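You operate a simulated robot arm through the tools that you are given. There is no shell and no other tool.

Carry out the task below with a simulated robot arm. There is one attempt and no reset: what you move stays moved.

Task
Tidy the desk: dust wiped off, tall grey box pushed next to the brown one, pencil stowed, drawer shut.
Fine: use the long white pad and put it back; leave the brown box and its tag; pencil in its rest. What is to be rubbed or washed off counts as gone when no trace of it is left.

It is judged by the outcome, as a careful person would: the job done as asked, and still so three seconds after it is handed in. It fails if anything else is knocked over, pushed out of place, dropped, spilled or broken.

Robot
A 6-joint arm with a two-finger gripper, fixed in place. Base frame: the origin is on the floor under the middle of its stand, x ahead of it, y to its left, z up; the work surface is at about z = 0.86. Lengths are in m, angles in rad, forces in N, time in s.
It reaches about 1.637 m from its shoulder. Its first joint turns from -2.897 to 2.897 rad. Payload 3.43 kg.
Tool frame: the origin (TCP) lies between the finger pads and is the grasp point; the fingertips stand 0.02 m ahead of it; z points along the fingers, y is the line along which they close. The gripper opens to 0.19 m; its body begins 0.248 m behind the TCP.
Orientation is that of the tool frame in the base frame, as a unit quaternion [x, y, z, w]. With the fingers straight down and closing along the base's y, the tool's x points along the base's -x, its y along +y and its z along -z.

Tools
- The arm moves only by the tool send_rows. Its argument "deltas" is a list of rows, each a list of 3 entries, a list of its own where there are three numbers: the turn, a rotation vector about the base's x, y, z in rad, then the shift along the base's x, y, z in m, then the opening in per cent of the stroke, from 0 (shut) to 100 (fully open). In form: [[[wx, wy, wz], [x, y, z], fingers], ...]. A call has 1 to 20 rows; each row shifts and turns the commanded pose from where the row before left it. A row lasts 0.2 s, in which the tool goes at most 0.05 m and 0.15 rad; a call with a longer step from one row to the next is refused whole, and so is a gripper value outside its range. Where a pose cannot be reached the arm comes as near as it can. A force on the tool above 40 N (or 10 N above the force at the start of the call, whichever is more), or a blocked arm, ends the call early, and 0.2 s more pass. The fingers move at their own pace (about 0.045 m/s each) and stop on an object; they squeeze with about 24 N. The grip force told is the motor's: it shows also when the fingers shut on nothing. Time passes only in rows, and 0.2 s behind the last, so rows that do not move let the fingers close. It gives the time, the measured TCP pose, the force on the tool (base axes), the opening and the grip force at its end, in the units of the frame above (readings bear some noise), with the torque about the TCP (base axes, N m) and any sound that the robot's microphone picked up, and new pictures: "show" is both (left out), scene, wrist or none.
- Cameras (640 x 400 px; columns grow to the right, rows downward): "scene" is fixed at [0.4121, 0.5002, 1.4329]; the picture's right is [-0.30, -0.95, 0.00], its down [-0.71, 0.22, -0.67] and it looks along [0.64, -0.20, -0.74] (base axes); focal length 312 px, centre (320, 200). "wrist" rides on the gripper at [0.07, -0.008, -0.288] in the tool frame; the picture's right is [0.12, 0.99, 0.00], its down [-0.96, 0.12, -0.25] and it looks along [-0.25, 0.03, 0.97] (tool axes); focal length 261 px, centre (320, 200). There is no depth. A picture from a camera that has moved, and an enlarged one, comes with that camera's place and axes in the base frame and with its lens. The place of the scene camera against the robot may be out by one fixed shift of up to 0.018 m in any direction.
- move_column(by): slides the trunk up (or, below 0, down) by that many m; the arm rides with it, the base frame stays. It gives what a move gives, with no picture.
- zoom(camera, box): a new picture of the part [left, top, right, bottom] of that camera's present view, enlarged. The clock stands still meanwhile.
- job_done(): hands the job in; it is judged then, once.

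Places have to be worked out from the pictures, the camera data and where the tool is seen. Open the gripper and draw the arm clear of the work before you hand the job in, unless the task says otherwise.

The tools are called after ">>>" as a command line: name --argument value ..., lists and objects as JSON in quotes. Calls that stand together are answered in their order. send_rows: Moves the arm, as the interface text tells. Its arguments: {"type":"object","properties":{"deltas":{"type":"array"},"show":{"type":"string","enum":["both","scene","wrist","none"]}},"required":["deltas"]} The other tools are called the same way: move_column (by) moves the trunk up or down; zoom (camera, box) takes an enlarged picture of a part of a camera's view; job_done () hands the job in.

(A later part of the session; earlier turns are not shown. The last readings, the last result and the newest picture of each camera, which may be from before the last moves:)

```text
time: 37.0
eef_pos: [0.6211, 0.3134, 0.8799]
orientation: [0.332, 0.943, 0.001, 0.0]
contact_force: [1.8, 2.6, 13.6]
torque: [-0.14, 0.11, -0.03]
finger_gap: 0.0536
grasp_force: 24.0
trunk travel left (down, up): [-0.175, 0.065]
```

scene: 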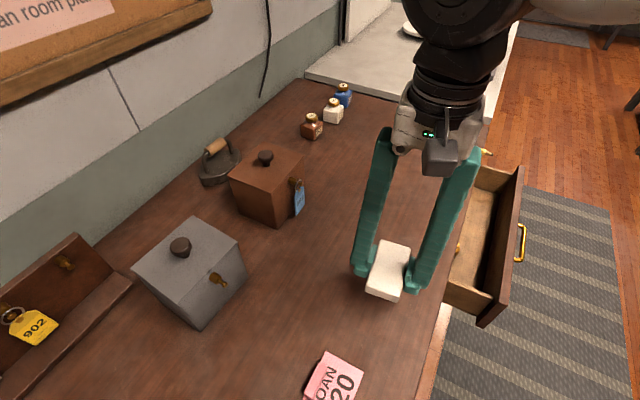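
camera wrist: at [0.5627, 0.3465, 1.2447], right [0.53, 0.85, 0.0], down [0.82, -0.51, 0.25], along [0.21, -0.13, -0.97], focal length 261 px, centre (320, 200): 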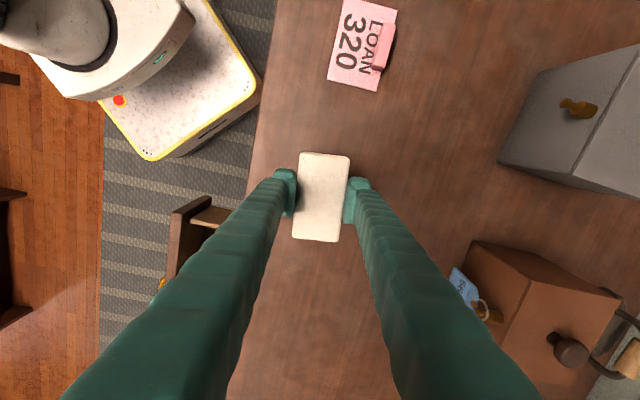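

Contact at last (13.6 N); the pad is seated. I ease off slightly, open the fingers evenly and rise.

>>> send_rows --deltas '[[[0, 0, 0], [0, 0, 0.0008], 20], [[0, 0, 0], [0, 0, 0], 32], [[0, 0, 0], [0, 0, 0], 45], [[0, 0, 0], [0, 0, 0], 55], [[0, 0, 0], [0, 0, 0], 55], [[0, 0, 0], [0, 0, 0.02], 55], [[0, 0, 0], [0, 0, 0.04], 55], [[0, 0, 0], [0, 0, 0.04], 55], [[0, 0, 0], [0, 0, 0.04], 55], [[0, 0, 0], [0, 0, 0], 55]]' --show "both"

```text
time: 39.2
eef_pos: [0.6209, 0.3131, 1.0184]
orientation: [0.331, 0.944, 0.0, 0.0]
contact_force: [-0.1, -0.2, 0.2]
torque: [0.03, 0.0, 0.01]
finger_gap: 0.1047
grasp_force: 0.0
trunk travel left (down, up): [-0.175, 0.065]
camera wrist: at [0.5622, 0.35, 1.3053], right [0.53, 0.85, 0.0], down [0.82, -0.51, 0.25], along [0.21, -0.13, -0.97], focal length 261 px, centre (320, 200)
```

scene: 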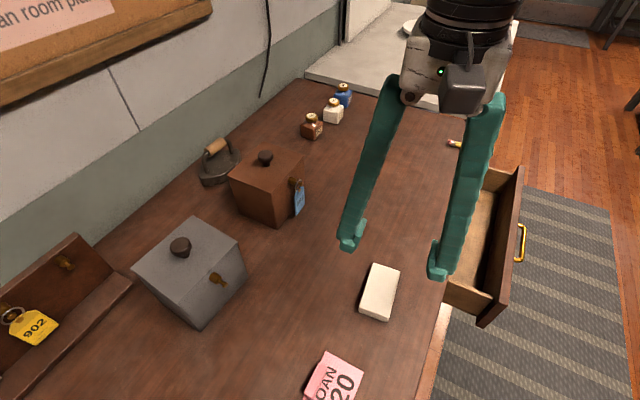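
wrist: 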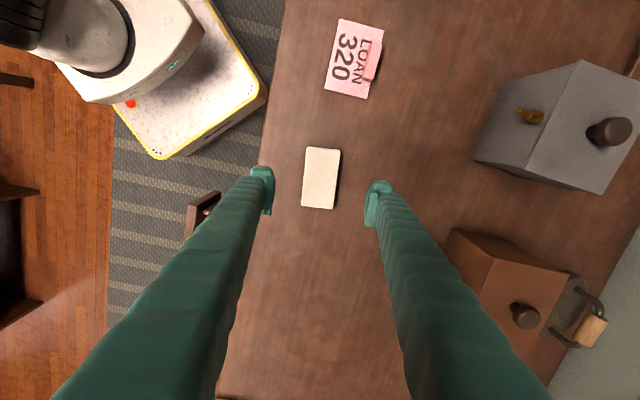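

The pad is back on its original spot. Next I look at the grey and brown boxes in detail to plan the push.

>>> zoom --camera "wrist" --box '[430, 30, 640, 230]'

>>> zoom --camera "scene" --box '[120, 190, 260, 340]'

```text
2.00 times, centred on (535, 130) of wrist
camera zoom: at [0.5622, 0.35, 1.3053], right [0.53, 0.85, 0.0], down [0.82, -0.51, 0.25], along [0.21, -0.13, -0.97], focal length 521 px, centre (-110, 340)
```

zoom: 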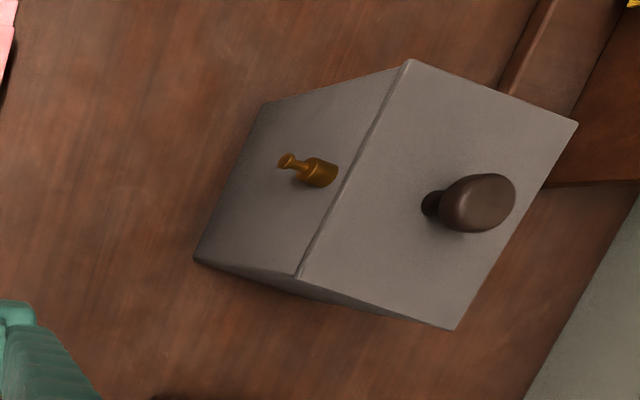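

```text
2.67 times, centred on (190, 265) of scene
camera zoom: at [0.4121, 0.5002, 1.4329], right [-0.3, -0.95, 0.0], down [-0.71, 0.22, -0.67], along [0.64, -0.2, -0.74], focal length 832 px, centre (667, 27)
```

zoom: 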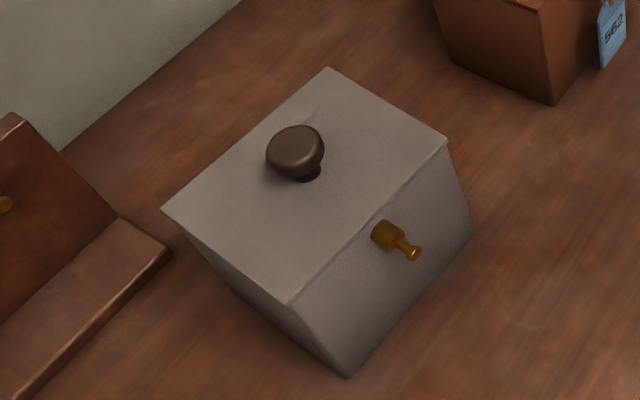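

Grey box footprint: about 0.127 × 0.115 m, 0.114 m high, centre about (0.736, 0.633), rotated about −4° from the desk axes. I zoom in on the brown box to fix its faces.

>>> zoom --camera "wrist" --box '[400, 190, 620, 370]'

>>> zoom --camera "scene" --box '[190, 130, 330, 240]'

```text
2.22 times, centred on (510, 280) of wrist
camera zoom: at [0.5622, 0.35, 1.3053], right [0.53, 0.85, 0.0], down [0.82, -0.51, 0.25], along [0.21, -0.13, -0.97], focal length 579 px, centre (-102, 22)
```

zoom: 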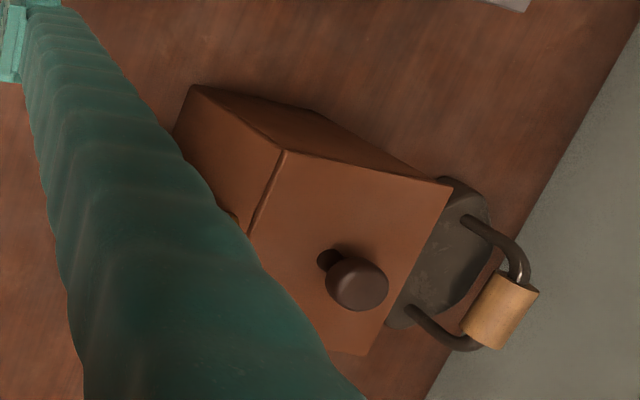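

```text
3.64 times, centred on (260, 185) of scene
camera zoom: at [0.4121, 0.5002, 1.4329], right [-0.3, -0.95, 0.0], down [-0.71, 0.22, -0.67], along [0.64, -0.2, -0.74], focal length 1135 px, centre (538, 254)
```

zoom: 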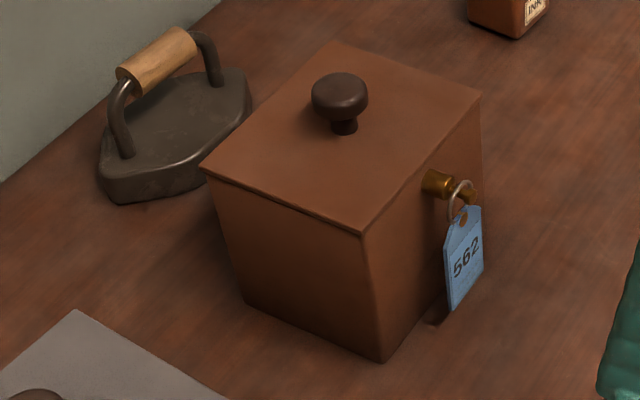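

Between grey's right face and brown's left face there is about a 0.12 m gap, in line with each other. I'll push grey's left face with two slightly spread fingertips; first I move up and around the front to its left side.

>>> send_rows --deltas '[[[0, 0, 0], [0, 0, 0.035], 30], [[0, 0, 0], [0, 0.02, 0.03], 30], [[0, 0, -0.08], [-0.008, 0.04, 0], 30], [[0, 0, -0.08], [-0.009, 0.04, 0], 30], [[0, 0, 0], [-0.009, 0.04, 0], 30], [[0, 0, 0], [-0.009, 0.04, 0], 30], [[0, 0, 0], [-0.009, 0.04, 0], 30], [[0, 0, 0], [-0.009, 0.04, 0], 30], [[0, 0, 0], [-0.009, 0.04, 0], 30], [[0, 0, 0], [0, 0.016, 0], 30], [[0, 0, 0], [0, 0, 0], 30]]' --show "both"

```text
time: 41.6
eef_pos: [0.5589, 0.6291, 1.0844]
orientation: [0.405, 0.914, 0.0, -0.001]
contact_force: [0.8, 0.0, -0.9]
torque: [-0.03, -0.01, 0.02]
finger_gap: 0.0569
grasp_force: 0.0
trunk travel left (down, up): [-0.175, 0.065]
camera wrist: at [0.5072, 0.6755, 1.3699], right [0.66, 0.75, 0.0], down [0.73, -0.64, 0.25], along [0.19, -0.16, -0.97], focal length 261 px, centre (320, 200)
```

scene: 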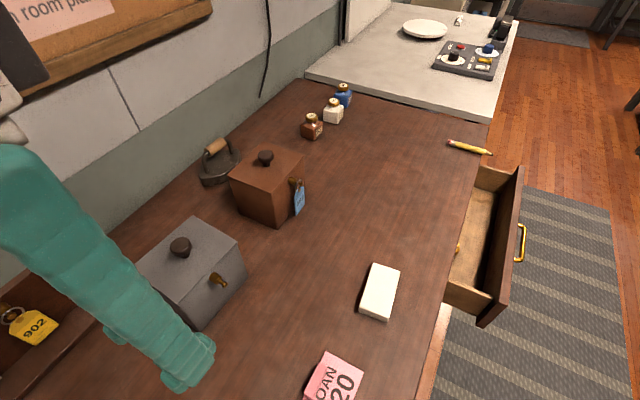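
wrist: 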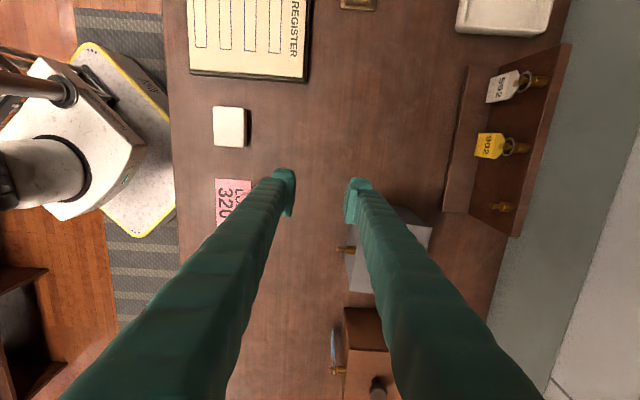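

I'm beside the grey box's front-left corner. I lower to pushing height here over bare desk, then slide inward along the desk's depth so the fingers face grey's left side.

>>> send_rows --deltas '[[[0, 0, 0], [0, 0, -0.04], 30], [[0, 0, 0], [0, 0, -0.04], 30], [[0, 0, 0], [0, 0, -0.04], 30], [[0, 0, 0], [0, 0, -0.035], 30], [[0, 0, 0], [0, 0, -0.022], 30], [[0, 0, 0], [0.02, 0.02, 0], 30], [[0, 0, 0], [0.025, 0.025, 0], 30], [[0, 0, 0], [0, 0, 0], 30]]' --show "both"

```text
time: 43.4
eef_pos: [0.6059, 0.6735, 0.9072]
orientation: [0.406, 0.914, -0.001, 0.0]
contact_force: [0.1, 0.6, -0.7]
torque: [-0.05, 0.0, -0.02]
finger_gap: 0.057
grasp_force: 0.0
trunk travel left (down, up): [-0.175, 0.065]
camera wrist: at [0.5529, 0.7194, 1.192], right [0.66, 0.75, 0.0], down [0.73, -0.64, 0.25], along [0.19, -0.16, -0.97], focal length 261 px, centre (320, 200)
```

scene: 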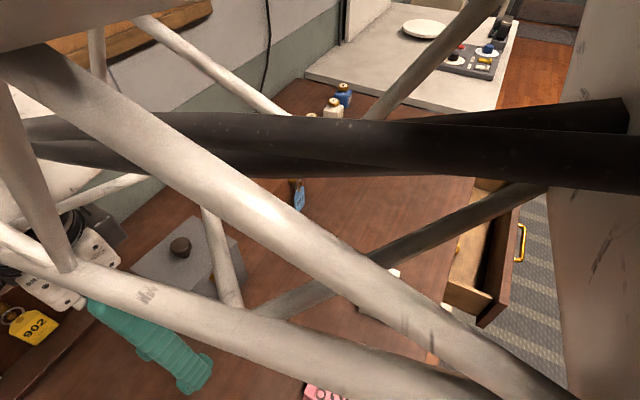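
wrist: 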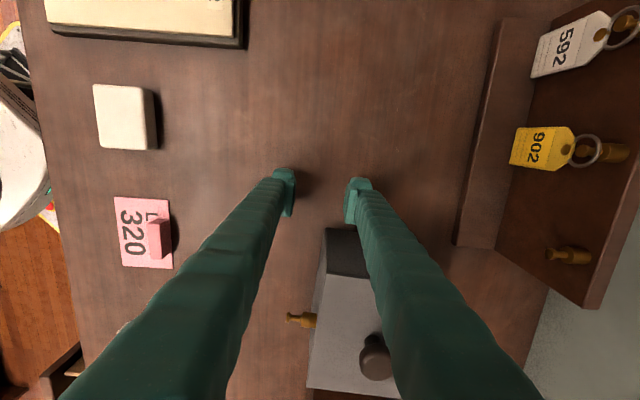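

The arm covers the scene camera here, but the wrist view shows grey's left face just ahead (below in the picture) and the key rack well to the right. I move the remaining 6.5 cm inward to centre on the face.

>>> send_rows --deltas '[[[0, 0, 0], [0.023, 0.023, 0], 30], [[0, 0, 0], [0.023, 0.023, 0], 30], [[0, 0, 0], [0, 0, 0], 30]]' --show "wrist"

```text
time: 44.2
eef_pos: [0.653, 0.7213, 0.9059]
orientation: [0.406, 0.914, -0.001, 0.0]
contact_force: [0.1, -0.3, -1.1]
torque: [-0.05, 0.03, 0.03]
finger_gap: 0.0572
grasp_force: 0.1
trunk travel left (down, up): [-0.175, 0.065]
camera wrist: at [0.5995, 0.7669, 1.1918], right [0.66, 0.75, 0.0], down [0.73, -0.64, 0.25], along [0.19, -0.16, -0.97], focal length 261 px, centre (320, 200)
```

wrist: 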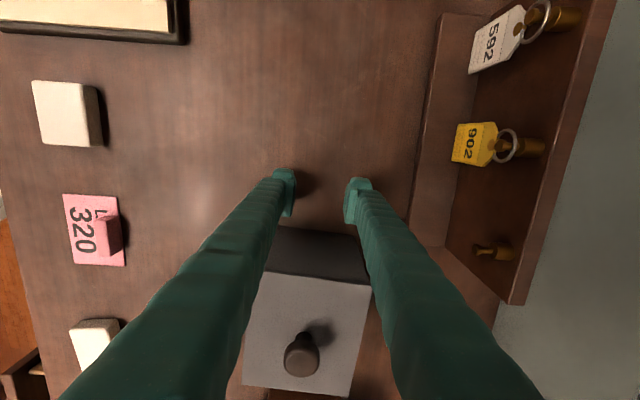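

The fingers face grey's left side, parallel and centred, about 4–5 cm off. I narrow the fingers a little and advance to first contact.

>>> send_rows --deltas '[[[0, 0, 0], [0, 0, 0], 21], [[0, 0, 0], [0.0134, -0.0149, 0], 21], [[0, 0, 0], [0.0094, -0.0104, 0], 21], [[0, 0, 0], [0, 0, 0], 21]]' --show "wrist"

```text
time: 45.2
eef_pos: [0.6742, 0.6951, 0.9077]
orientation: [0.406, 0.914, -0.001, 0.0]
contact_force: [-0.6, 0.1, -0.3]
torque: [-0.02, -0.01, -0.02]
finger_gap: 0.0403
grasp_force: 0.1
trunk travel left (down, up): [-0.175, 0.065]
camera wrist: at [0.6212, 0.7407, 1.193], right [0.66, 0.75, 0.0], down [0.73, -0.64, 0.25], along [0.19, -0.16, -0.97], focal length 261 px, centre (320, 200)
```

wrist: 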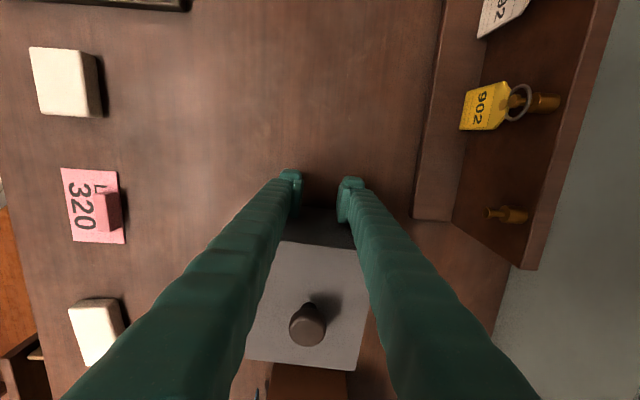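

No contact yet; about 2 cm to the face. I continue in small steps.

>>> send_rows --deltas '[[[0, 0, 0], [0.0047, -0.0052, 0], 21], [[0, 0, 0], [0.0047, -0.0052, 0], 21], [[0, 0, 0], [0.0034, -0.0037, 0], 21], [[0, 0, 0], [0, 0, 0], 21]]' --show "wrist"

```text
time: 46.2
eef_pos: [0.6863, 0.6809, 0.9068]
orientation: [0.405, 0.914, 0.001, -0.001]
contact_force: [-1.5, 1.3, 1.9]
torque: [0.01, -0.02, -0.05]
finger_gap: 0.0397
grasp_force: 0.2
trunk travel left (down, up): [-0.175, 0.065]
camera wrist: at [0.6344, 0.7268, 1.193], right [0.66, 0.75, 0.0], down [0.73, -0.64, 0.25], along [0.19, -0.16, -0.97], focal length 261 px, centre (320, 200)
```

wrist: 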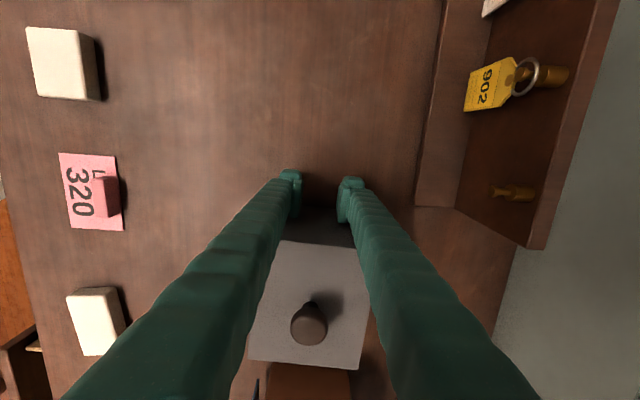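

Comparing pictures, the box already moved along with the fingers, so contact is made and it slides easily (about 2 N). I zoom in to be sure it stays upright.

>>> zoom --camera "wrist" --box '[230, 150, 430, 400]'

>>> zoom --camera "scene" --box '[60, 180, 320, 400]'

```text
1.60 times, centred on (330, 275) of wrist
camera zoom: at [0.6344, 0.7268, 1.193], right [0.66, 0.75, 0.0], down [0.73, -0.64, 0.25], along [0.19, -0.16, -0.97], focal length 417 px, centre (304, 80)
```

zoom: 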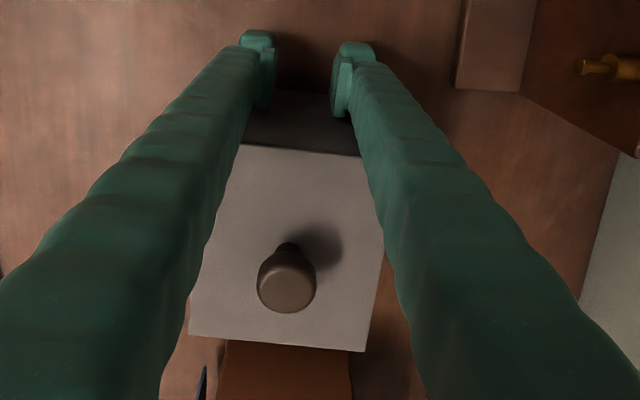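

```text
1.82 times, centred on (190, 290) of scene
camera zoom: at [0.4121, 0.5002, 1.4329], right [-0.3, -0.95, 0.0], down [-0.71, 0.22, -0.67], along [0.64, -0.2, -0.74], focal length 567 px, centre (556, 36)
```

zoom: 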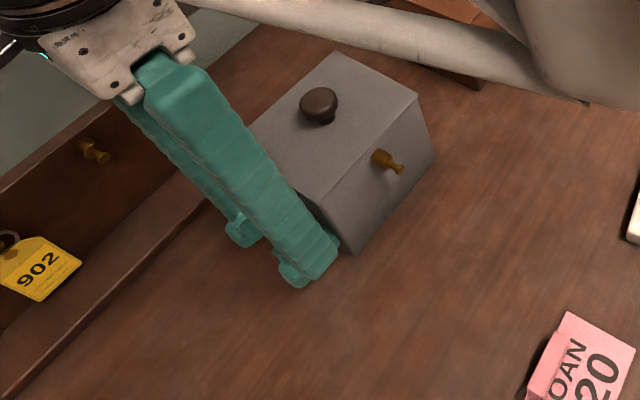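

The box is upright and sliding well. Its right face is now at about 9 cm from brown's left face; I push another 6 cm along the desk, turning slightly so it ends parallel to the brown box.

>>> send_rows --deltas '[[[0, 0, 0.01], [0.00707, -0.00707, 0], 21], [[0, 0, 0.01], [0.00707, -0.00707, 0], 21], [[0, 0, 0.01], [0.00707, -0.00707, 0], 21], [[0, 0, 0.01], [0.00707, -0.00707, 0], 21], [[0, 0, 0.01], [0.00707, -0.00707, 0], 21], [[0, 0, 0], [0.00707, -0.00707, 0], 21], [[0, 0, 0], [0, 0, 0], 21]]' --show "both"

>>> zoom --camera "wrist" --box '[230, 150, 430, 400]'

>>> zoom --camera "scene" --box '[100, 130, 340, 330]'

```text
time: 47.8
eef_pos: [0.7301, 0.6364, 0.9081]
orientation: [0.383, 0.924, 0.0, 0.0]
contact_force: [-0.3, -0.4, -0.2]
torque: [0.03, -0.03, 0.01]
finger_gap: 0.0399
grasp_force: 0.2
trunk travel left (down, up): [-0.175, 0.065]
camera wrist: at [0.675, 0.6808, 1.1936], right [0.62, 0.79, 0.0], down [0.76, -0.6, 0.25], along [0.19, -0.15, -0.97], focal length 261 px, centre (320, 200)
```

scene: 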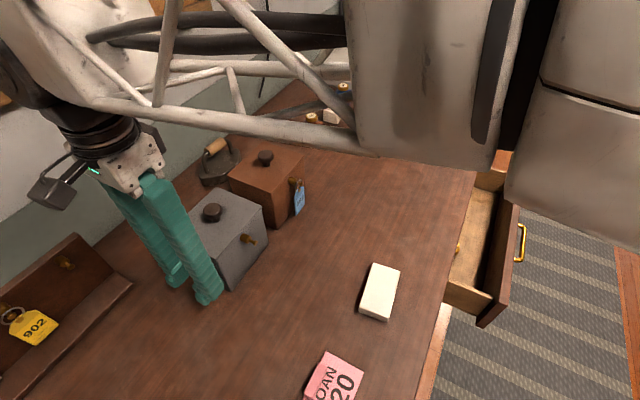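
wrist: 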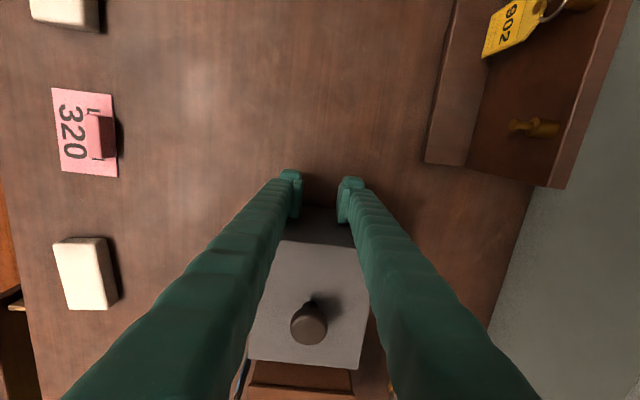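

```text
1.60 times, centred on (330, 275) of wrist
camera zoom: at [0.675, 0.6808, 1.1936], right [0.62, 0.79, 0.0], down [0.76, -0.6, 0.25], along [0.19, -0.15, -0.97], focal length 417 px, centre (304, 80)
```

zoom: 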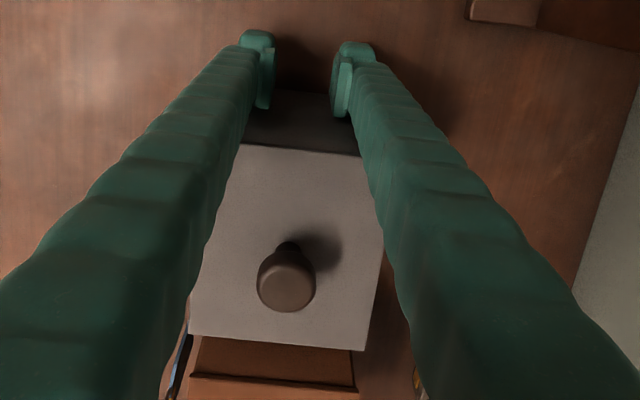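

```text
2.00 times, centred on (220, 230) of scene
camera zoom: at [0.4121, 0.5002, 1.4329], right [-0.3, -0.95, 0.0], down [-0.71, 0.22, -0.67], along [0.64, -0.2, -0.74], focal length 624 px, centre (520, 140)
```

zoom: 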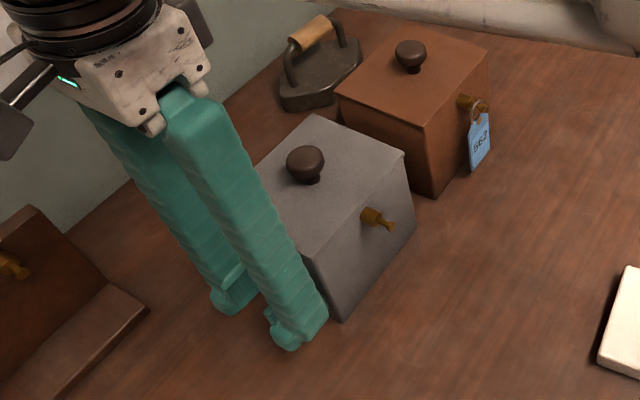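

The gap is now about 2.8–3.2 cm and the boxes are parallel and in line. I push the last 2 cm slowly to leave a gap of just under 1 cm without touching brown.

>>> send_rows --deltas '[[[0, 0, 0], [0.00354, -0.00354, 0], 21], [[0, 0, 0], [0.00354, -0.00354, 0], 21], [[0, 0, 0], [0.00354, -0.00354, 0], 21], [[0, 0, 0], [0.00354, -0.00354, 0], 21], [[0, 0, 0], [0, 0, 0], 21]]' --show "both"

>>> zoom --camera "wrist" --box '[230, 300, 430, 400]'

>>> zoom --camera "scene" --box '[160, 120, 330, 300]'

```text
time: 49.0
eef_pos: [0.7426, 0.6238, 0.9081]
orientation: [0.383, 0.924, 0.0, 0.0]
contact_force: [-1.9, 1.1, 0.7]
torque: [0.01, -0.02, -0.02]
finger_gap: 0.0402
grasp_force: 0.0
trunk travel left (down, up): [-0.175, 0.065]
camera wrist: at [0.6881, 0.6677, 1.1929], right [0.62, 0.79, 0.0], down [0.76, -0.6, 0.25], along [0.19, -0.15, -0.97], focal length 261 px, centre (320, 200)
```

scene: 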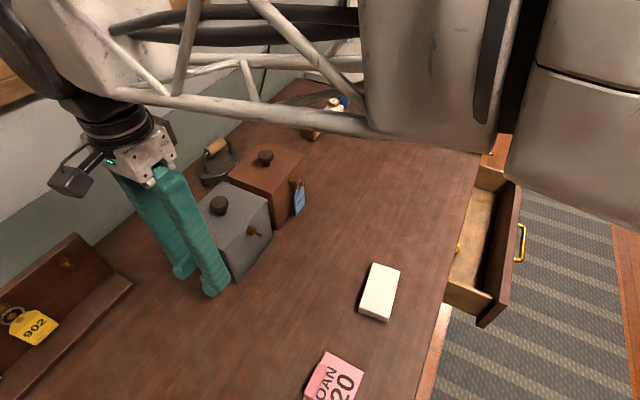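
wrist: 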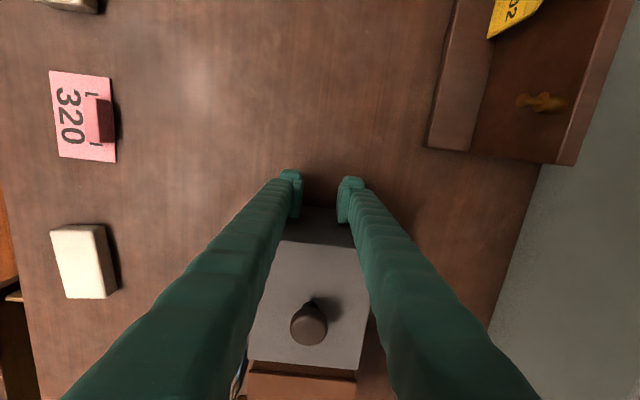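

```text
3.20 times, centred on (330, 350) of wrist
camera zoom: at [0.6881, 0.6677, 1.1929], right [0.62, 0.79, 0.0], down [0.76, -0.6, 0.25], along [0.19, -0.15, -0.97], focal length 834 px, centre (288, -280)
```

zoom: 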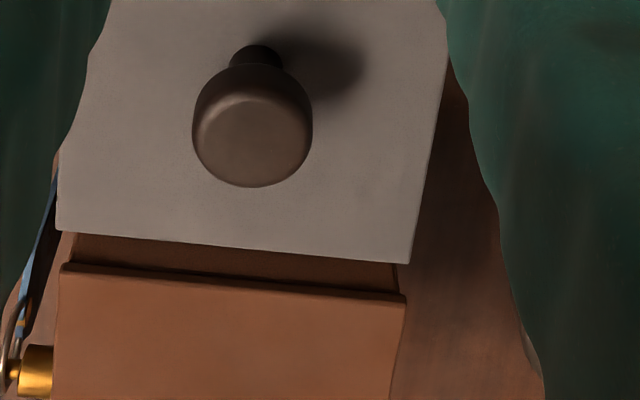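

```text
2.22 times, centred on (245, 210) of scene
camera zoom: at [0.4121, 0.5002, 1.4329], right [-0.3, -0.95, 0.0], down [-0.71, 0.22, -0.67], along [0.64, -0.2, -0.74], focal length 693 px, centre (487, 178)
```

zoom: 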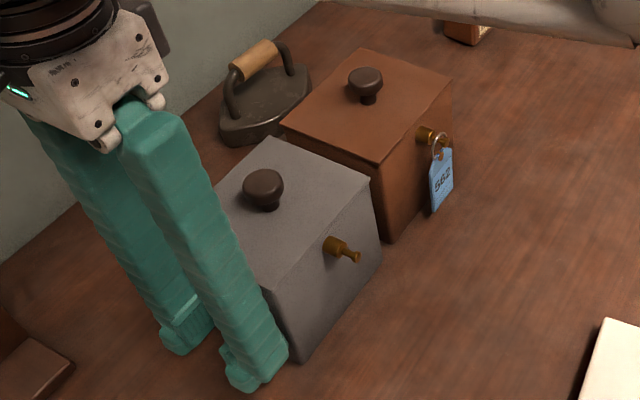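

The gap is about 1.3 cm and even. I push 5 mm more so it sits snugly beside the brown box, still not touching it.

>>> send_rows --deltas '[[[0, 0, 0], [0.0018, -0.0018, 0], 21], [[0, 0, 0], [0.0018, -0.0018, 0], 21], [[0, 0, 0], [0, 0, 0], 21]]' --show "none"

>>> zoom --camera "wrist" --box '[230, 300, 430, 400]'

>>> zoom --camera "scene" --box '[160, 120, 330, 300]'

```text
time: 49.8
eef_pos: [0.747, 0.62, 0.9067]
orientation: [0.383, 0.924, 0.0, 0.0]
contact_force: [-1.1, 1.4, 1.2]
torque: [-0.01, 0.03, 0.0]
finger_gap: 0.04
grasp_force: 0.2
trunk travel left (down, up): [-0.175, 0.065]
```

```text
3.20 times, centred on (330, 350) of wrist
camera zoom: at [0.6922, 0.664, 1.1927], right [0.62, 0.79, 0.0], down [0.76, -0.6, 0.25], along [0.19, -0.15, -0.97], focal length 834 px, centre (288, -280)
```

zoom: 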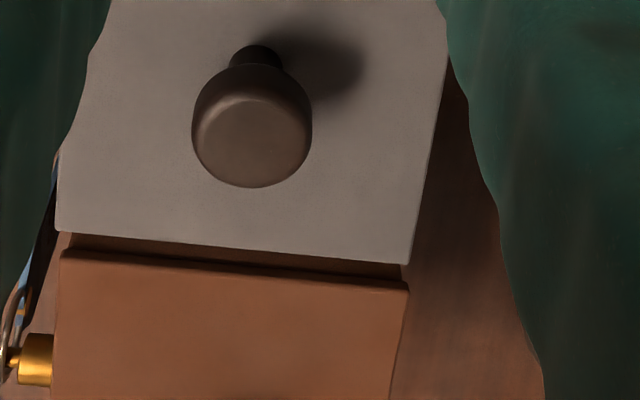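

```text
2.22 times, centred on (245, 210) of scene
camera zoom: at [0.4121, 0.5002, 1.4329], right [-0.3, -0.95, 0.0], down [-0.71, 0.22, -0.67], along [0.64, -0.2, -0.74], focal length 693 px, centre (487, 178)
```

zoom: 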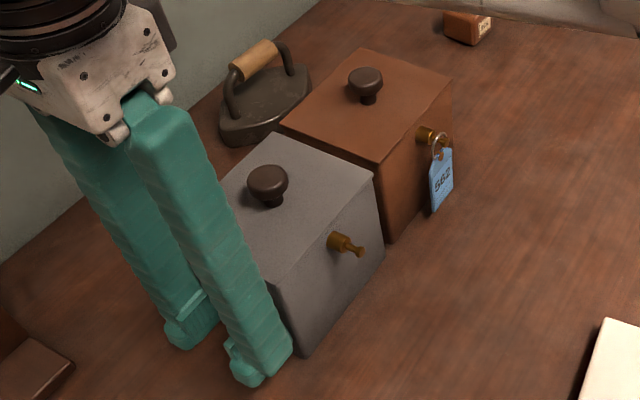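

The gap is now about 8 mm, brown and its tag untouched. I back the fingers away from the box along the desk, then out towards the front while rising.

>>> send_rows --deltas '[[[0, 0, 0], [-0.0141, 0.0141, 0], 21], [[0, 0, 0], [-0.0212, 0.0212, 0], 21], [[0, 0, 0], [-0.01, 0.01, 0], 21], [[0, 0, 0], [-0.025, -0.025, 0.01], 21], [[0, 0, 0], [-0.025, -0.025, 0.02], 21], [[0, 0, 0], [-0.025, -0.025, 0.03], 21], [[0, 0, 0], [-0.02, -0.025, 0.035], 21], [[0, 0, 0], [0, -0.03, 0.035], 21], [[0, 0, 0], [0, -0.035, 0.03], 21], [[0, 0, 0], [0, 0, 0], 21]]' --show "both"

```text
time: 52.0
eef_pos: [0.6059, 0.5001, 1.0697]
orientation: [0.383, 0.924, 0.0, 0.0]
contact_force: [-0.9, -0.5, -1.0]
torque: [0.06, -0.01, 0.01]
finger_gap: 0.0398
grasp_force: 0.2
trunk travel left (down, up): [-0.175, 0.065]
camera wrist: at [0.5513, 0.5432, 1.354], right [0.62, 0.79, 0.0], down [0.76, -0.6, 0.25], along [0.19, -0.15, -0.97], focal length 261 px, centre (320, 200)
```

scene: 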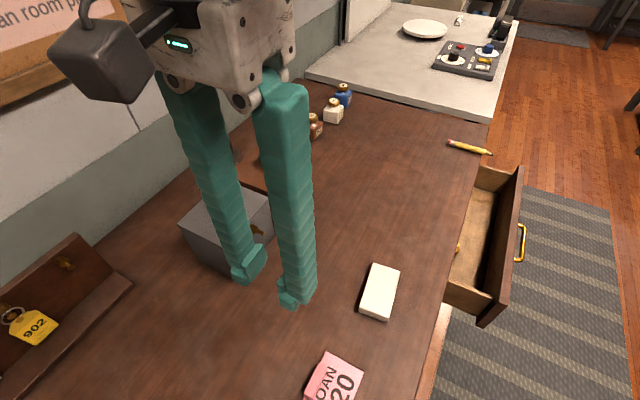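
wrist: 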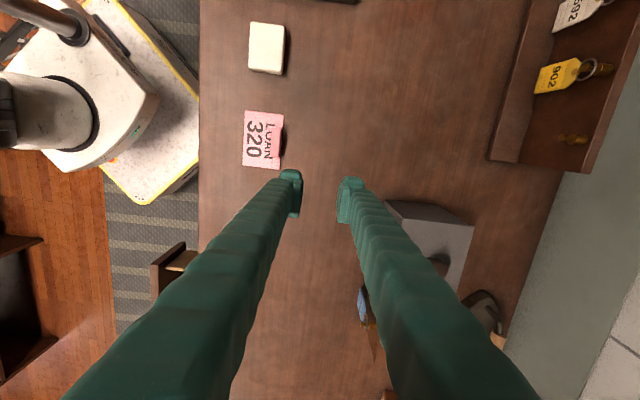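

Grey is standing next to brown. Now I travel to the pencil at about (0.95, −0.11), turning the tool 90° so the fingers close across it.

>>> send_rows --deltas '[[[0, 0, 0.1122], [0.0196, -0.04, 0.01], 30], [[0, 0, 0.1122], [0.0196, -0.04, 0.01], 40], [[0, 0, 0.1122], [0.0196, -0.04, 0], 50], [[0, 0, 0.1122], [0.0196, -0.04, 0], 50], [[0, 0, 0.1122], [0.0196, -0.04, 0], 50], [[0, 0, 0.1122], [0.0196, -0.04, 0], 50], [[0, 0, 0.1122], [0.0196, -0.04, 0], 50], [[0, 0, 0.1122], [0.0196, -0.04, 0], 50], [[0, 0, 0.1122], [0.0196, -0.04, 0], 50], [[0, 0, 0.1122], [0.0196, -0.04, 0], 50], [[0, 0, 0.1122], [0.0196, -0.04, 0], 50], [[0, 0, 0.1122], [0.0196, -0.04, 0], 50], [[0, 0, 0.1122], [0.0196, -0.04, 0], 50], [[0, 0, 0.1122], [0.0196, -0.04, 0], 50], [[0, 0, 0], [0, 0, 0], 50]]' --show "both"

```text
time: 55.2
eef_pos: [0.8803, -0.0594, 1.0898]
orientation: [-0.384, 0.923, -0.001, -0.001]
contact_force: [-0.6, 0.4, 0.1]
torque: [-0.01, 0.0, 0.01]
finger_gap: 0.0951
grasp_force: 0.0
trunk travel left (down, up): [-0.175, 0.065]
camera wrist: at [0.838, -0.1155, 1.3754], right [-0.79, 0.62, 0.0], down [0.6, 0.76, 0.25], along [0.15, 0.19, -0.97], focal length 261 px, centre (320, 200)
```

scene: 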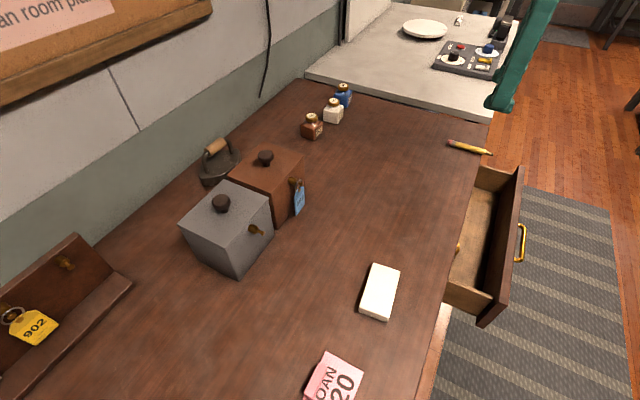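
wrist: 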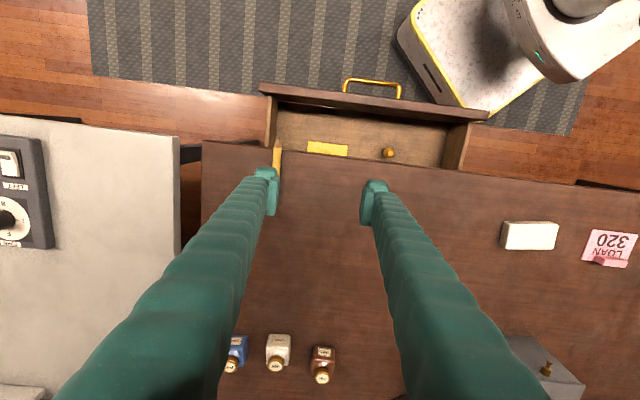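

Pencil is at upper left in the wrist view. I move over its middle, around (0.946, −0.112), to see it between the fingers.

>>> send_rows --deltas '[[[0, 0, 0], [0.033, -0.0265, -0.02], 50], [[0, 0, 0], [0.0327, -0.026, -0.03], 50], [[0, 0, 0], [0, 0, -0.03], 50], [[0, 0, 0], [0, 0, 0], 50]]' --show "both"

>>> zoom --camera "wrist" --box '[230, 100, 430, 260]'

```text
refused: row 2 steps farther than a row can; nothing moved
```

```text
2.50 times, centred on (330, 180) of wrist
camera zoom: at [0.838, -0.1155, 1.3754], right [-0.79, 0.62, 0.0], down [0.6, 0.76, 0.25], along [0.15, 0.19, -0.97], focal length 652 px, centre (295, 250)
```

zoom: 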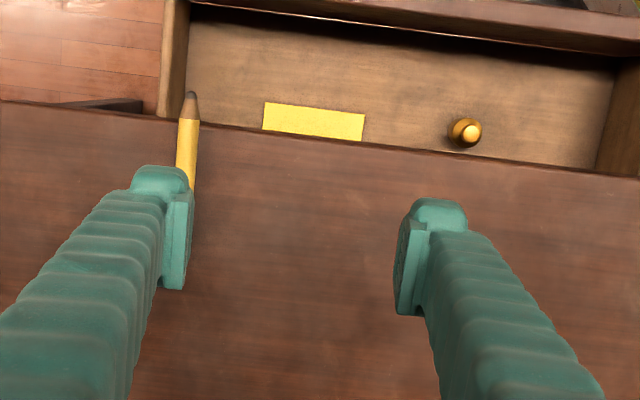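

That step was slightly too long; I resend it in smaller rows.

>>> send_rows --deltas '[[[0, 0, 0], [0.025, -0.02, -0.02], 50], [[0, 0, 0], [0.025, -0.02, -0.02], 50], [[0, 0, 0], [0.0157, -0.0125, -0.02], 50], [[0, 0, 0], [0, 0, -0.02], 50], [[0, 0, 0], [0, 0, 0], 50]]' --show "both"

>>> zoom --camera "wrist" --box '[230, 100, 430, 260]'

```text
time: 56.4
eef_pos: [0.9475, -0.1117, 1.0071]
orientation: [-0.382, 0.924, 0.0, 0.0]
contact_force: [-1.0, -0.6, 0.0]
torque: [0.03, 0.04, 0.0]
finger_gap: 0.0951
grasp_force: 0.0
trunk travel left (down, up): [-0.175, 0.065]
camera wrist: at [0.904, -0.1686, 1.2927], right [-0.79, 0.62, 0.0], down [0.6, 0.76, 0.25], along [0.15, 0.19, -0.97], focal length 261 px, centre (320, 200)
```

scene: 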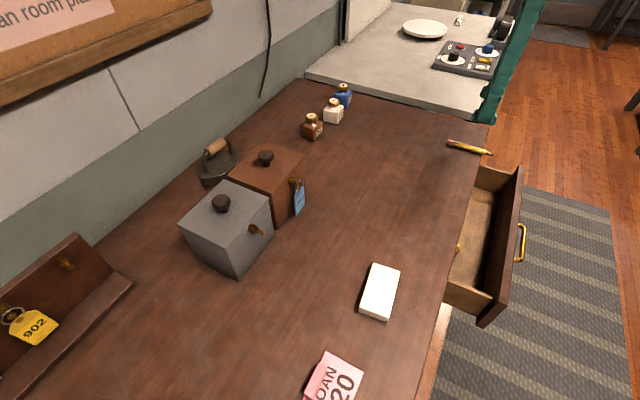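
wrist: 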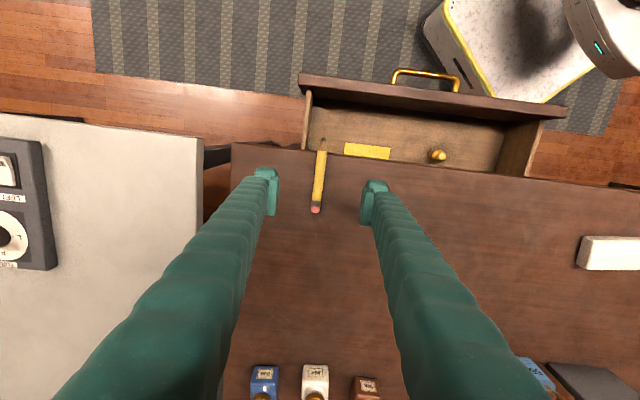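

```text
2.50 times, centred on (330, 180) of wrist
camera zoom: at [0.904, -0.1686, 1.2927], right [-0.79, 0.62, 0.0], down [0.6, 0.76, 0.25], along [0.15, 0.19, -0.97], focal length 652 px, centre (295, 250)
```

zoom: 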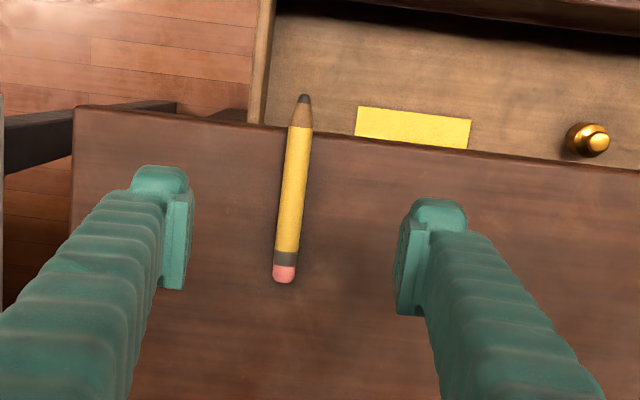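

The pencil (about 12 cm long, 1.6 cm thick) lies right on the tool axis, perpendicular to the closing direction. I narrow the fingers and descend to z ≈ 0.883.

>>> send_rows --deltas '[[[0, 0, 0], [-0.0005, -0.0015, -0.03], 30], [[0, 0, 0], [-0.0005, -0.001, -0.04], 28], [[0, 0, 0], [0, 0, -0.03], 28], [[0, 0, 0], [0, 0, -0.016], 28], [[0, 0, 0], [0, 0, -0.006], 28], [[0, 0, 0], [0, 0, 0], 28]]' --show "both"

>>> zoom --camera "wrist" --box '[230, 100, 430, 260]'

```text
time: 57.8
eef_pos: [0.9442, -0.1161, 0.8842]
orientation: [-0.383, 0.924, -0.001, 0.001]
contact_force: [0.4, -0.5, 0.4]
torque: [0.02, -0.02, 0.01]
finger_gap: 0.0533
grasp_force: 0.0
trunk travel left (down, up): [-0.175, 0.065]
camera wrist: at [0.9024, -0.1718, 1.1707], right [-0.79, 0.62, 0.0], down [0.6, 0.76, 0.25], along [0.15, 0.19, -0.97], focal length 261 px, centre (320, 200)
```

scene: 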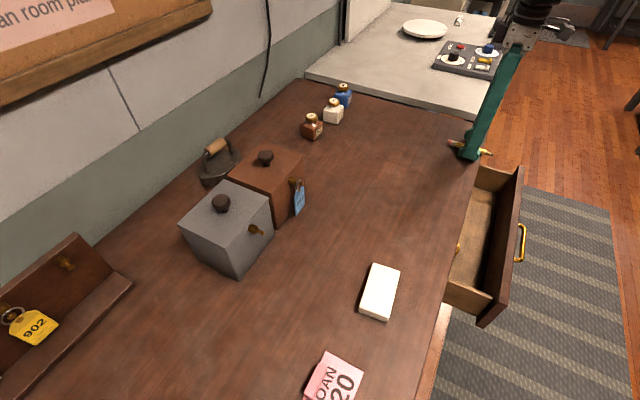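
wrist: 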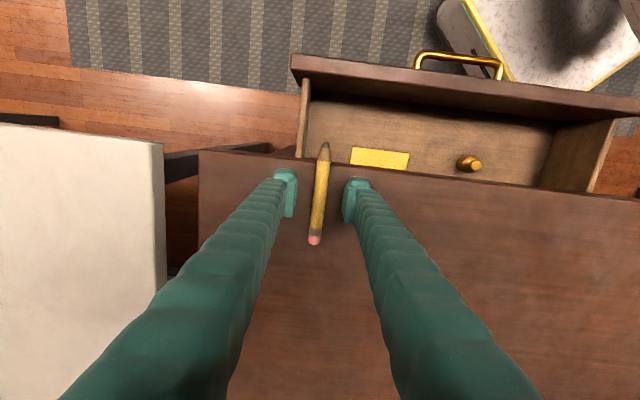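

```text
2.50 times, centred on (330, 180) of wrist
camera zoom: at [0.9024, -0.1718, 1.1707], right [-0.79, 0.62, 0.0], down [0.6, 0.76, 0.25], along [0.15, 0.19, -0.97], focal length 652 px, centre (295, 250)
```

zoom: 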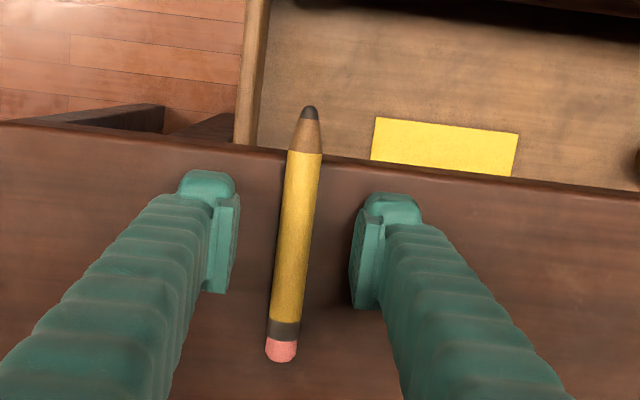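

The pencil is centred between the fingertips. I go 1.5 mm lower and close gently onto it.

>>> send_rows --deltas '[[[0, 0, 0], [0, 0, -0.0015], 28], [[0, 0, 0], [0, 0, 0], 15], [[0, 0, 0], [0, 0, 0], 8], [[0, 0, 0], [0, 0, 0], 4], [[0, 0, 0], [0, 0, 0], 3], [[0, 0, 0], [0, 0, 0], 3]]' --show "wrist"

```text
time: 59.2
eef_pos: [0.9442, -0.1159, 0.8834]
orientation: [-0.383, 0.924, 0.001, 0.0]
contact_force: [0.1, 0.1, 0.9]
torque: [-0.02, -0.01, 0.01]
finger_gap: 0.0111
grasp_force: 23.8
trunk travel left (down, up): [-0.175, 0.065]
camera wrist: at [0.9022, -0.1715, 1.1691], right [-0.79, 0.62, 0.0], down [0.6, 0.76, 0.25], along [0.15, 0.19, -0.97], focal length 261 px, centre (320, 200)
```

wrist: 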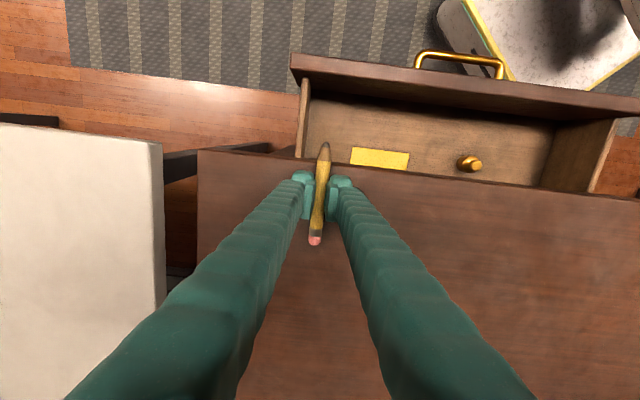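

Gripped (gap 11 mm, 24 N). I lift it straight up and check that it comes along level.

>>> send_rows --deltas '[[[0, 0, 0], [0, 0, 0.02], 3], [[0, 0, 0], [0, 0, 0.03], 3], [[0, 0, 0], [0, 0, 0.04], 3], [[0, 0, 0], [0, 0, 0.04], 3], [[0, 0, 0], [0, 0, 0], 3]]' --show "both"

>>> zoom --camera "wrist" --box '[230, 100, 430, 260]'

>>> zoom --camera "scene" --box '[420, 60, 540, 180]'

```text
time: 60.4
eef_pos: [0.9436, -0.1131, 1.0144]
orientation: [-0.383, 0.924, 0.0, 0.0]
contact_force: [0.7, 0.1, 0.3]
torque: [-0.01, -0.01, 0.0]
finger_gap: 0.0109
grasp_force: 24.3
trunk travel left (down, up): [-0.175, 0.065]
camera wrist: at [0.9012, -0.1701, 1.2993], right [-0.79, 0.62, 0.0], down [0.6, 0.76, 0.25], along [0.15, 0.19, -0.97], focal length 261 px, centre (320, 200)
```

scene: 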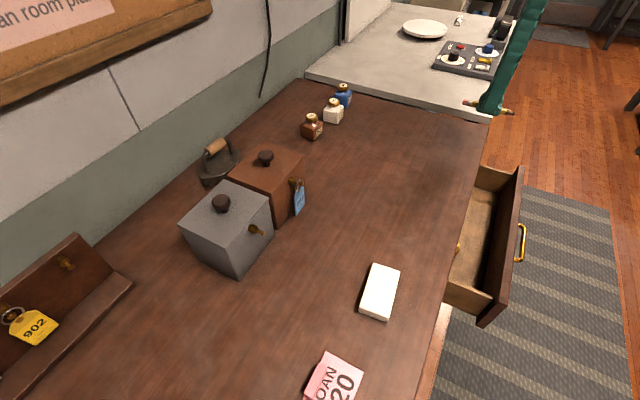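
wrist: 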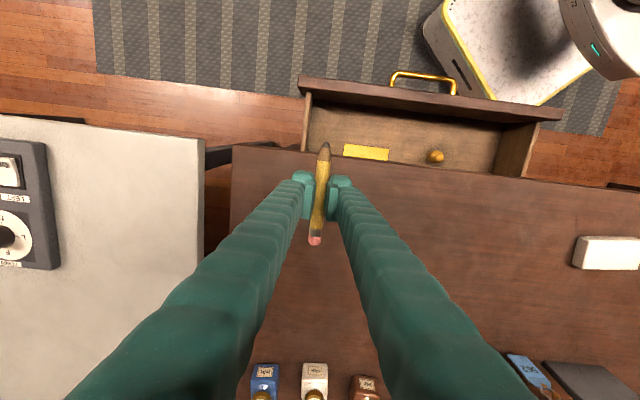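

```text
2.50 times, centred on (330, 180) of wrist
camera zoom: at [0.9012, -0.1701, 1.2993], right [-0.79, 0.62, 0.0], down [0.6, 0.76, 0.25], along [0.15, 0.19, -0.97], focal length 652 px, centre (295, 250)
```

zoom: 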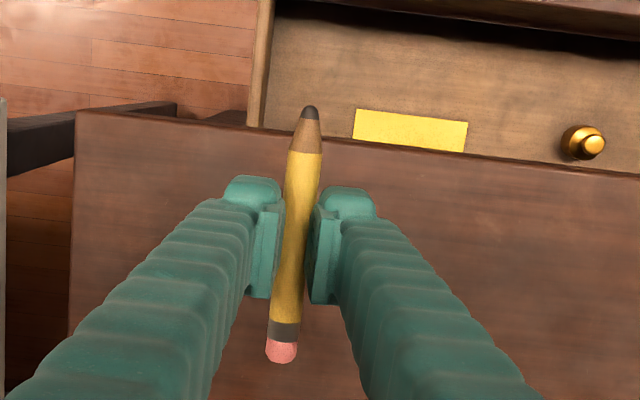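

```text
3.33 times, centred on (480, 120) of scene
camera zoom: at [0.4121, 0.5002, 1.4329], right [-0.3, -0.95, 0.0], down [-0.71, 0.22, -0.67], along [0.64, -0.2, -0.74], focal length 1040 px, centre (-213, 467)
```

zoom: 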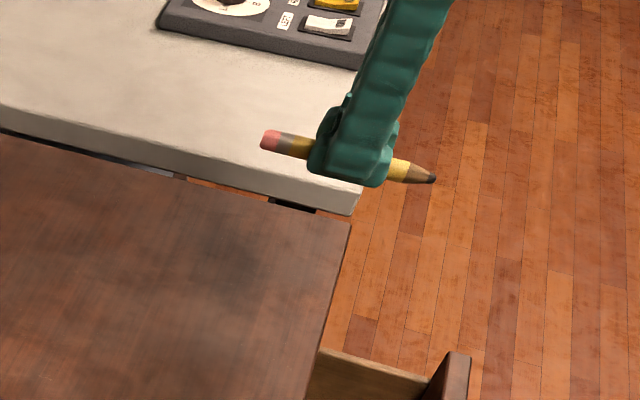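

The pencil is held level at its middle (tip towards tool +x). I carry it towards the rest at the left end, turning the tool by −90° on the way so it will lie along the rest.

>>> send_rows --deltas '[[[0, 0, -0.06], [-0.02, 0.03, 0.01], 3], [[0, 0, -0.07], [-0.027, 0.0344, 0.01], 3], [[0, 0, -0.07], [-0.027, 0.0344, 0], 3], [[0, 0, -0.07], [-0.027, 0.0344, 0], 3], [[0, 0, -0.07], [-0.027, 0.0344, 0], 3], [[0, 0, -0.07], [-0.027, 0.0344, 0], 3], [[0, 0, -0.07], [-0.027, 0.0344, 0], 3], [[0, 0, -0.07], [-0.027, 0.0344, 0], 3], [[0, 0, -0.07], [-0.027, 0.0344, 0], 3], [[0, 0, -0.07], [-0.027, 0.0344, 0], 3], [[0, 0, -0.07], [-0.027, 0.0344, 0], 3], [[0, 0, -0.07], [-0.027, 0.0344, 0], 3], [[0, 0, -0.07], [-0.02, 0.035, 0], 3], [[0, 0, -0.07], [-0.0182, 0.0364, 0], 3], [[0, 0, -0.07], [-0.0182, 0.0364, 0], 3], [[0, 0, -0.07], [-0.0182, 0.0364, 0], 3], [[0, 0, -0.07], [-0.0182, 0.0364, 0], 3], [[0, 0, -0.07], [-0.0182, 0.0364, 0], 3], [[0, 0, -0.07], [-0.0182, 0.0364, 0], 3], [[0, 0, 0], [0, 0, 0], 3]]' --show "both"

```text
time: 64.6
eef_pos: [0.5008, 0.5487, 1.0353]
orientation: [0.264, 0.964, 0.0, -0.001]
contact_force: [0.1, 0.1, -1.1]
torque: [0.01, 0.01, 0.0]
finger_gap: 0.0105
grasp_force: 24.1
trunk travel left (down, up): [-0.175, 0.065]
camera wrist: at [0.4362, 0.576, 1.3198], right [0.4, 0.91, 0.0], down [0.89, -0.39, 0.25], along [0.23, -0.1, -0.97], focal length 261 px, centre (320, 200)
```

scene: 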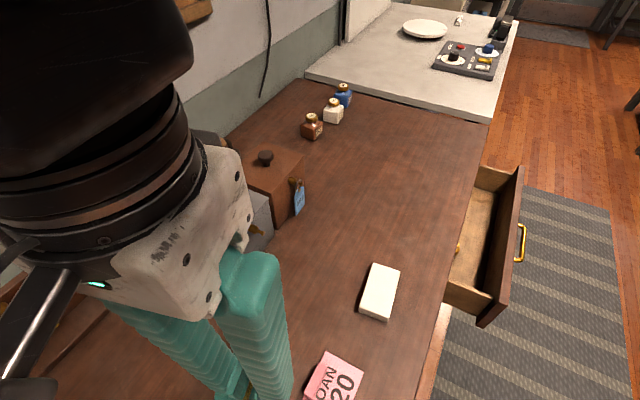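
wrist: 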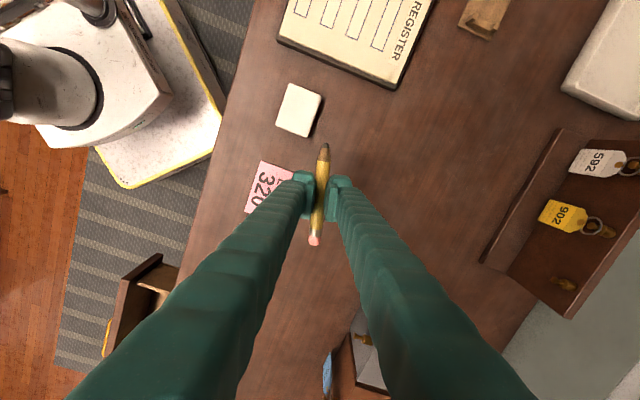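

The pencil is steady. I continue to near the rest, finishing the turn, and look at the rest closely.

>>> send_rows --deltas '[[[0, 0, -0.05], [-0.014, 0.034, 0], 3], [[0, 0, -0.05], [-0.014, 0.034, 0], 3], [[0, 0, -0.05], [-0.014, 0.034, 0], 3], [[0, 0, -0.05], [-0.014, 0.034, 0], 3], [[0, 0, -0.048], [-0.014, 0.034, 0], 3], [[0, 0, 0], [-0.014, 0.034, 0], 3], [[0, 0, 0], [0, 0, 0], 3]]' --show "both"

>>> zoom --camera "wrist" --box '[260, 20, 420, 150]'

```text
time: 66.2
eef_pos: [0.4159, 0.7516, 1.0362]
orientation: [0.381, 0.924, -0.001, 0.0]
contact_force: [0.8, -0.3, -0.5]
torque: [-0.05, 0.0, 0.02]
finger_gap: 0.0098
grasp_force: 23.9
trunk travel left (down, up): [-0.175, 0.065]
camera wrist: at [0.3609, 0.7954, 1.3224], right [0.62, 0.79, 0.0], down [0.76, -0.6, 0.25], along [0.19, -0.15, -0.97], focal length 261 px, centre (320, 200)
```

scene: 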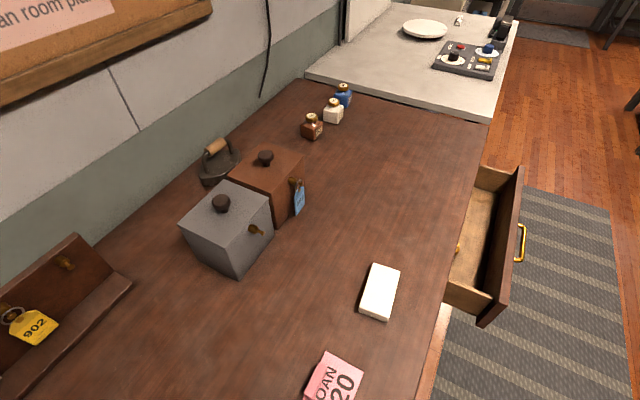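
wrist: 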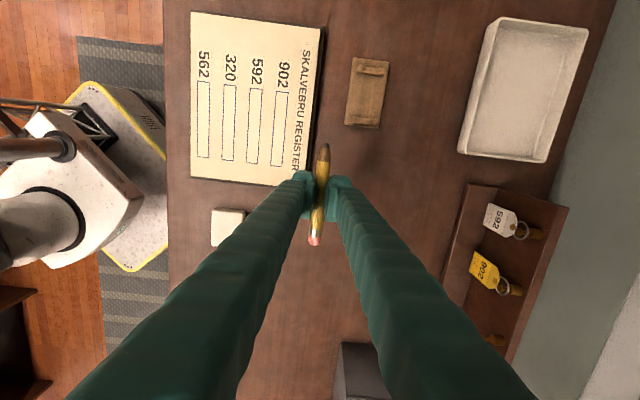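

```text
3.08 times, centred on (340, 85) of wrist
camera zoom: at [0.3609, 0.7954, 1.3224], right [0.62, 0.79, 0.0], down [0.76, -0.6, 0.25], along [0.19, -0.15, -0.97], focal length 802 px, centre (258, 554)
```

zoom: 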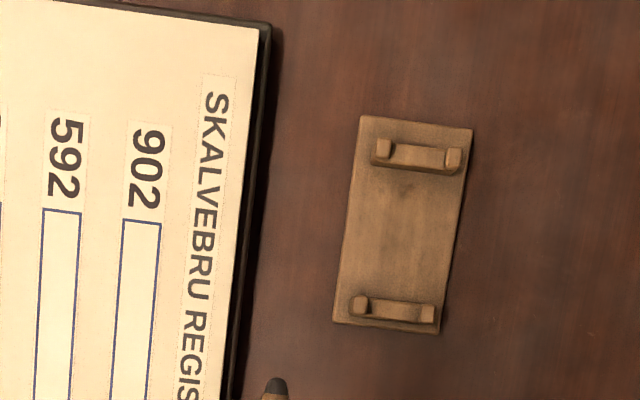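

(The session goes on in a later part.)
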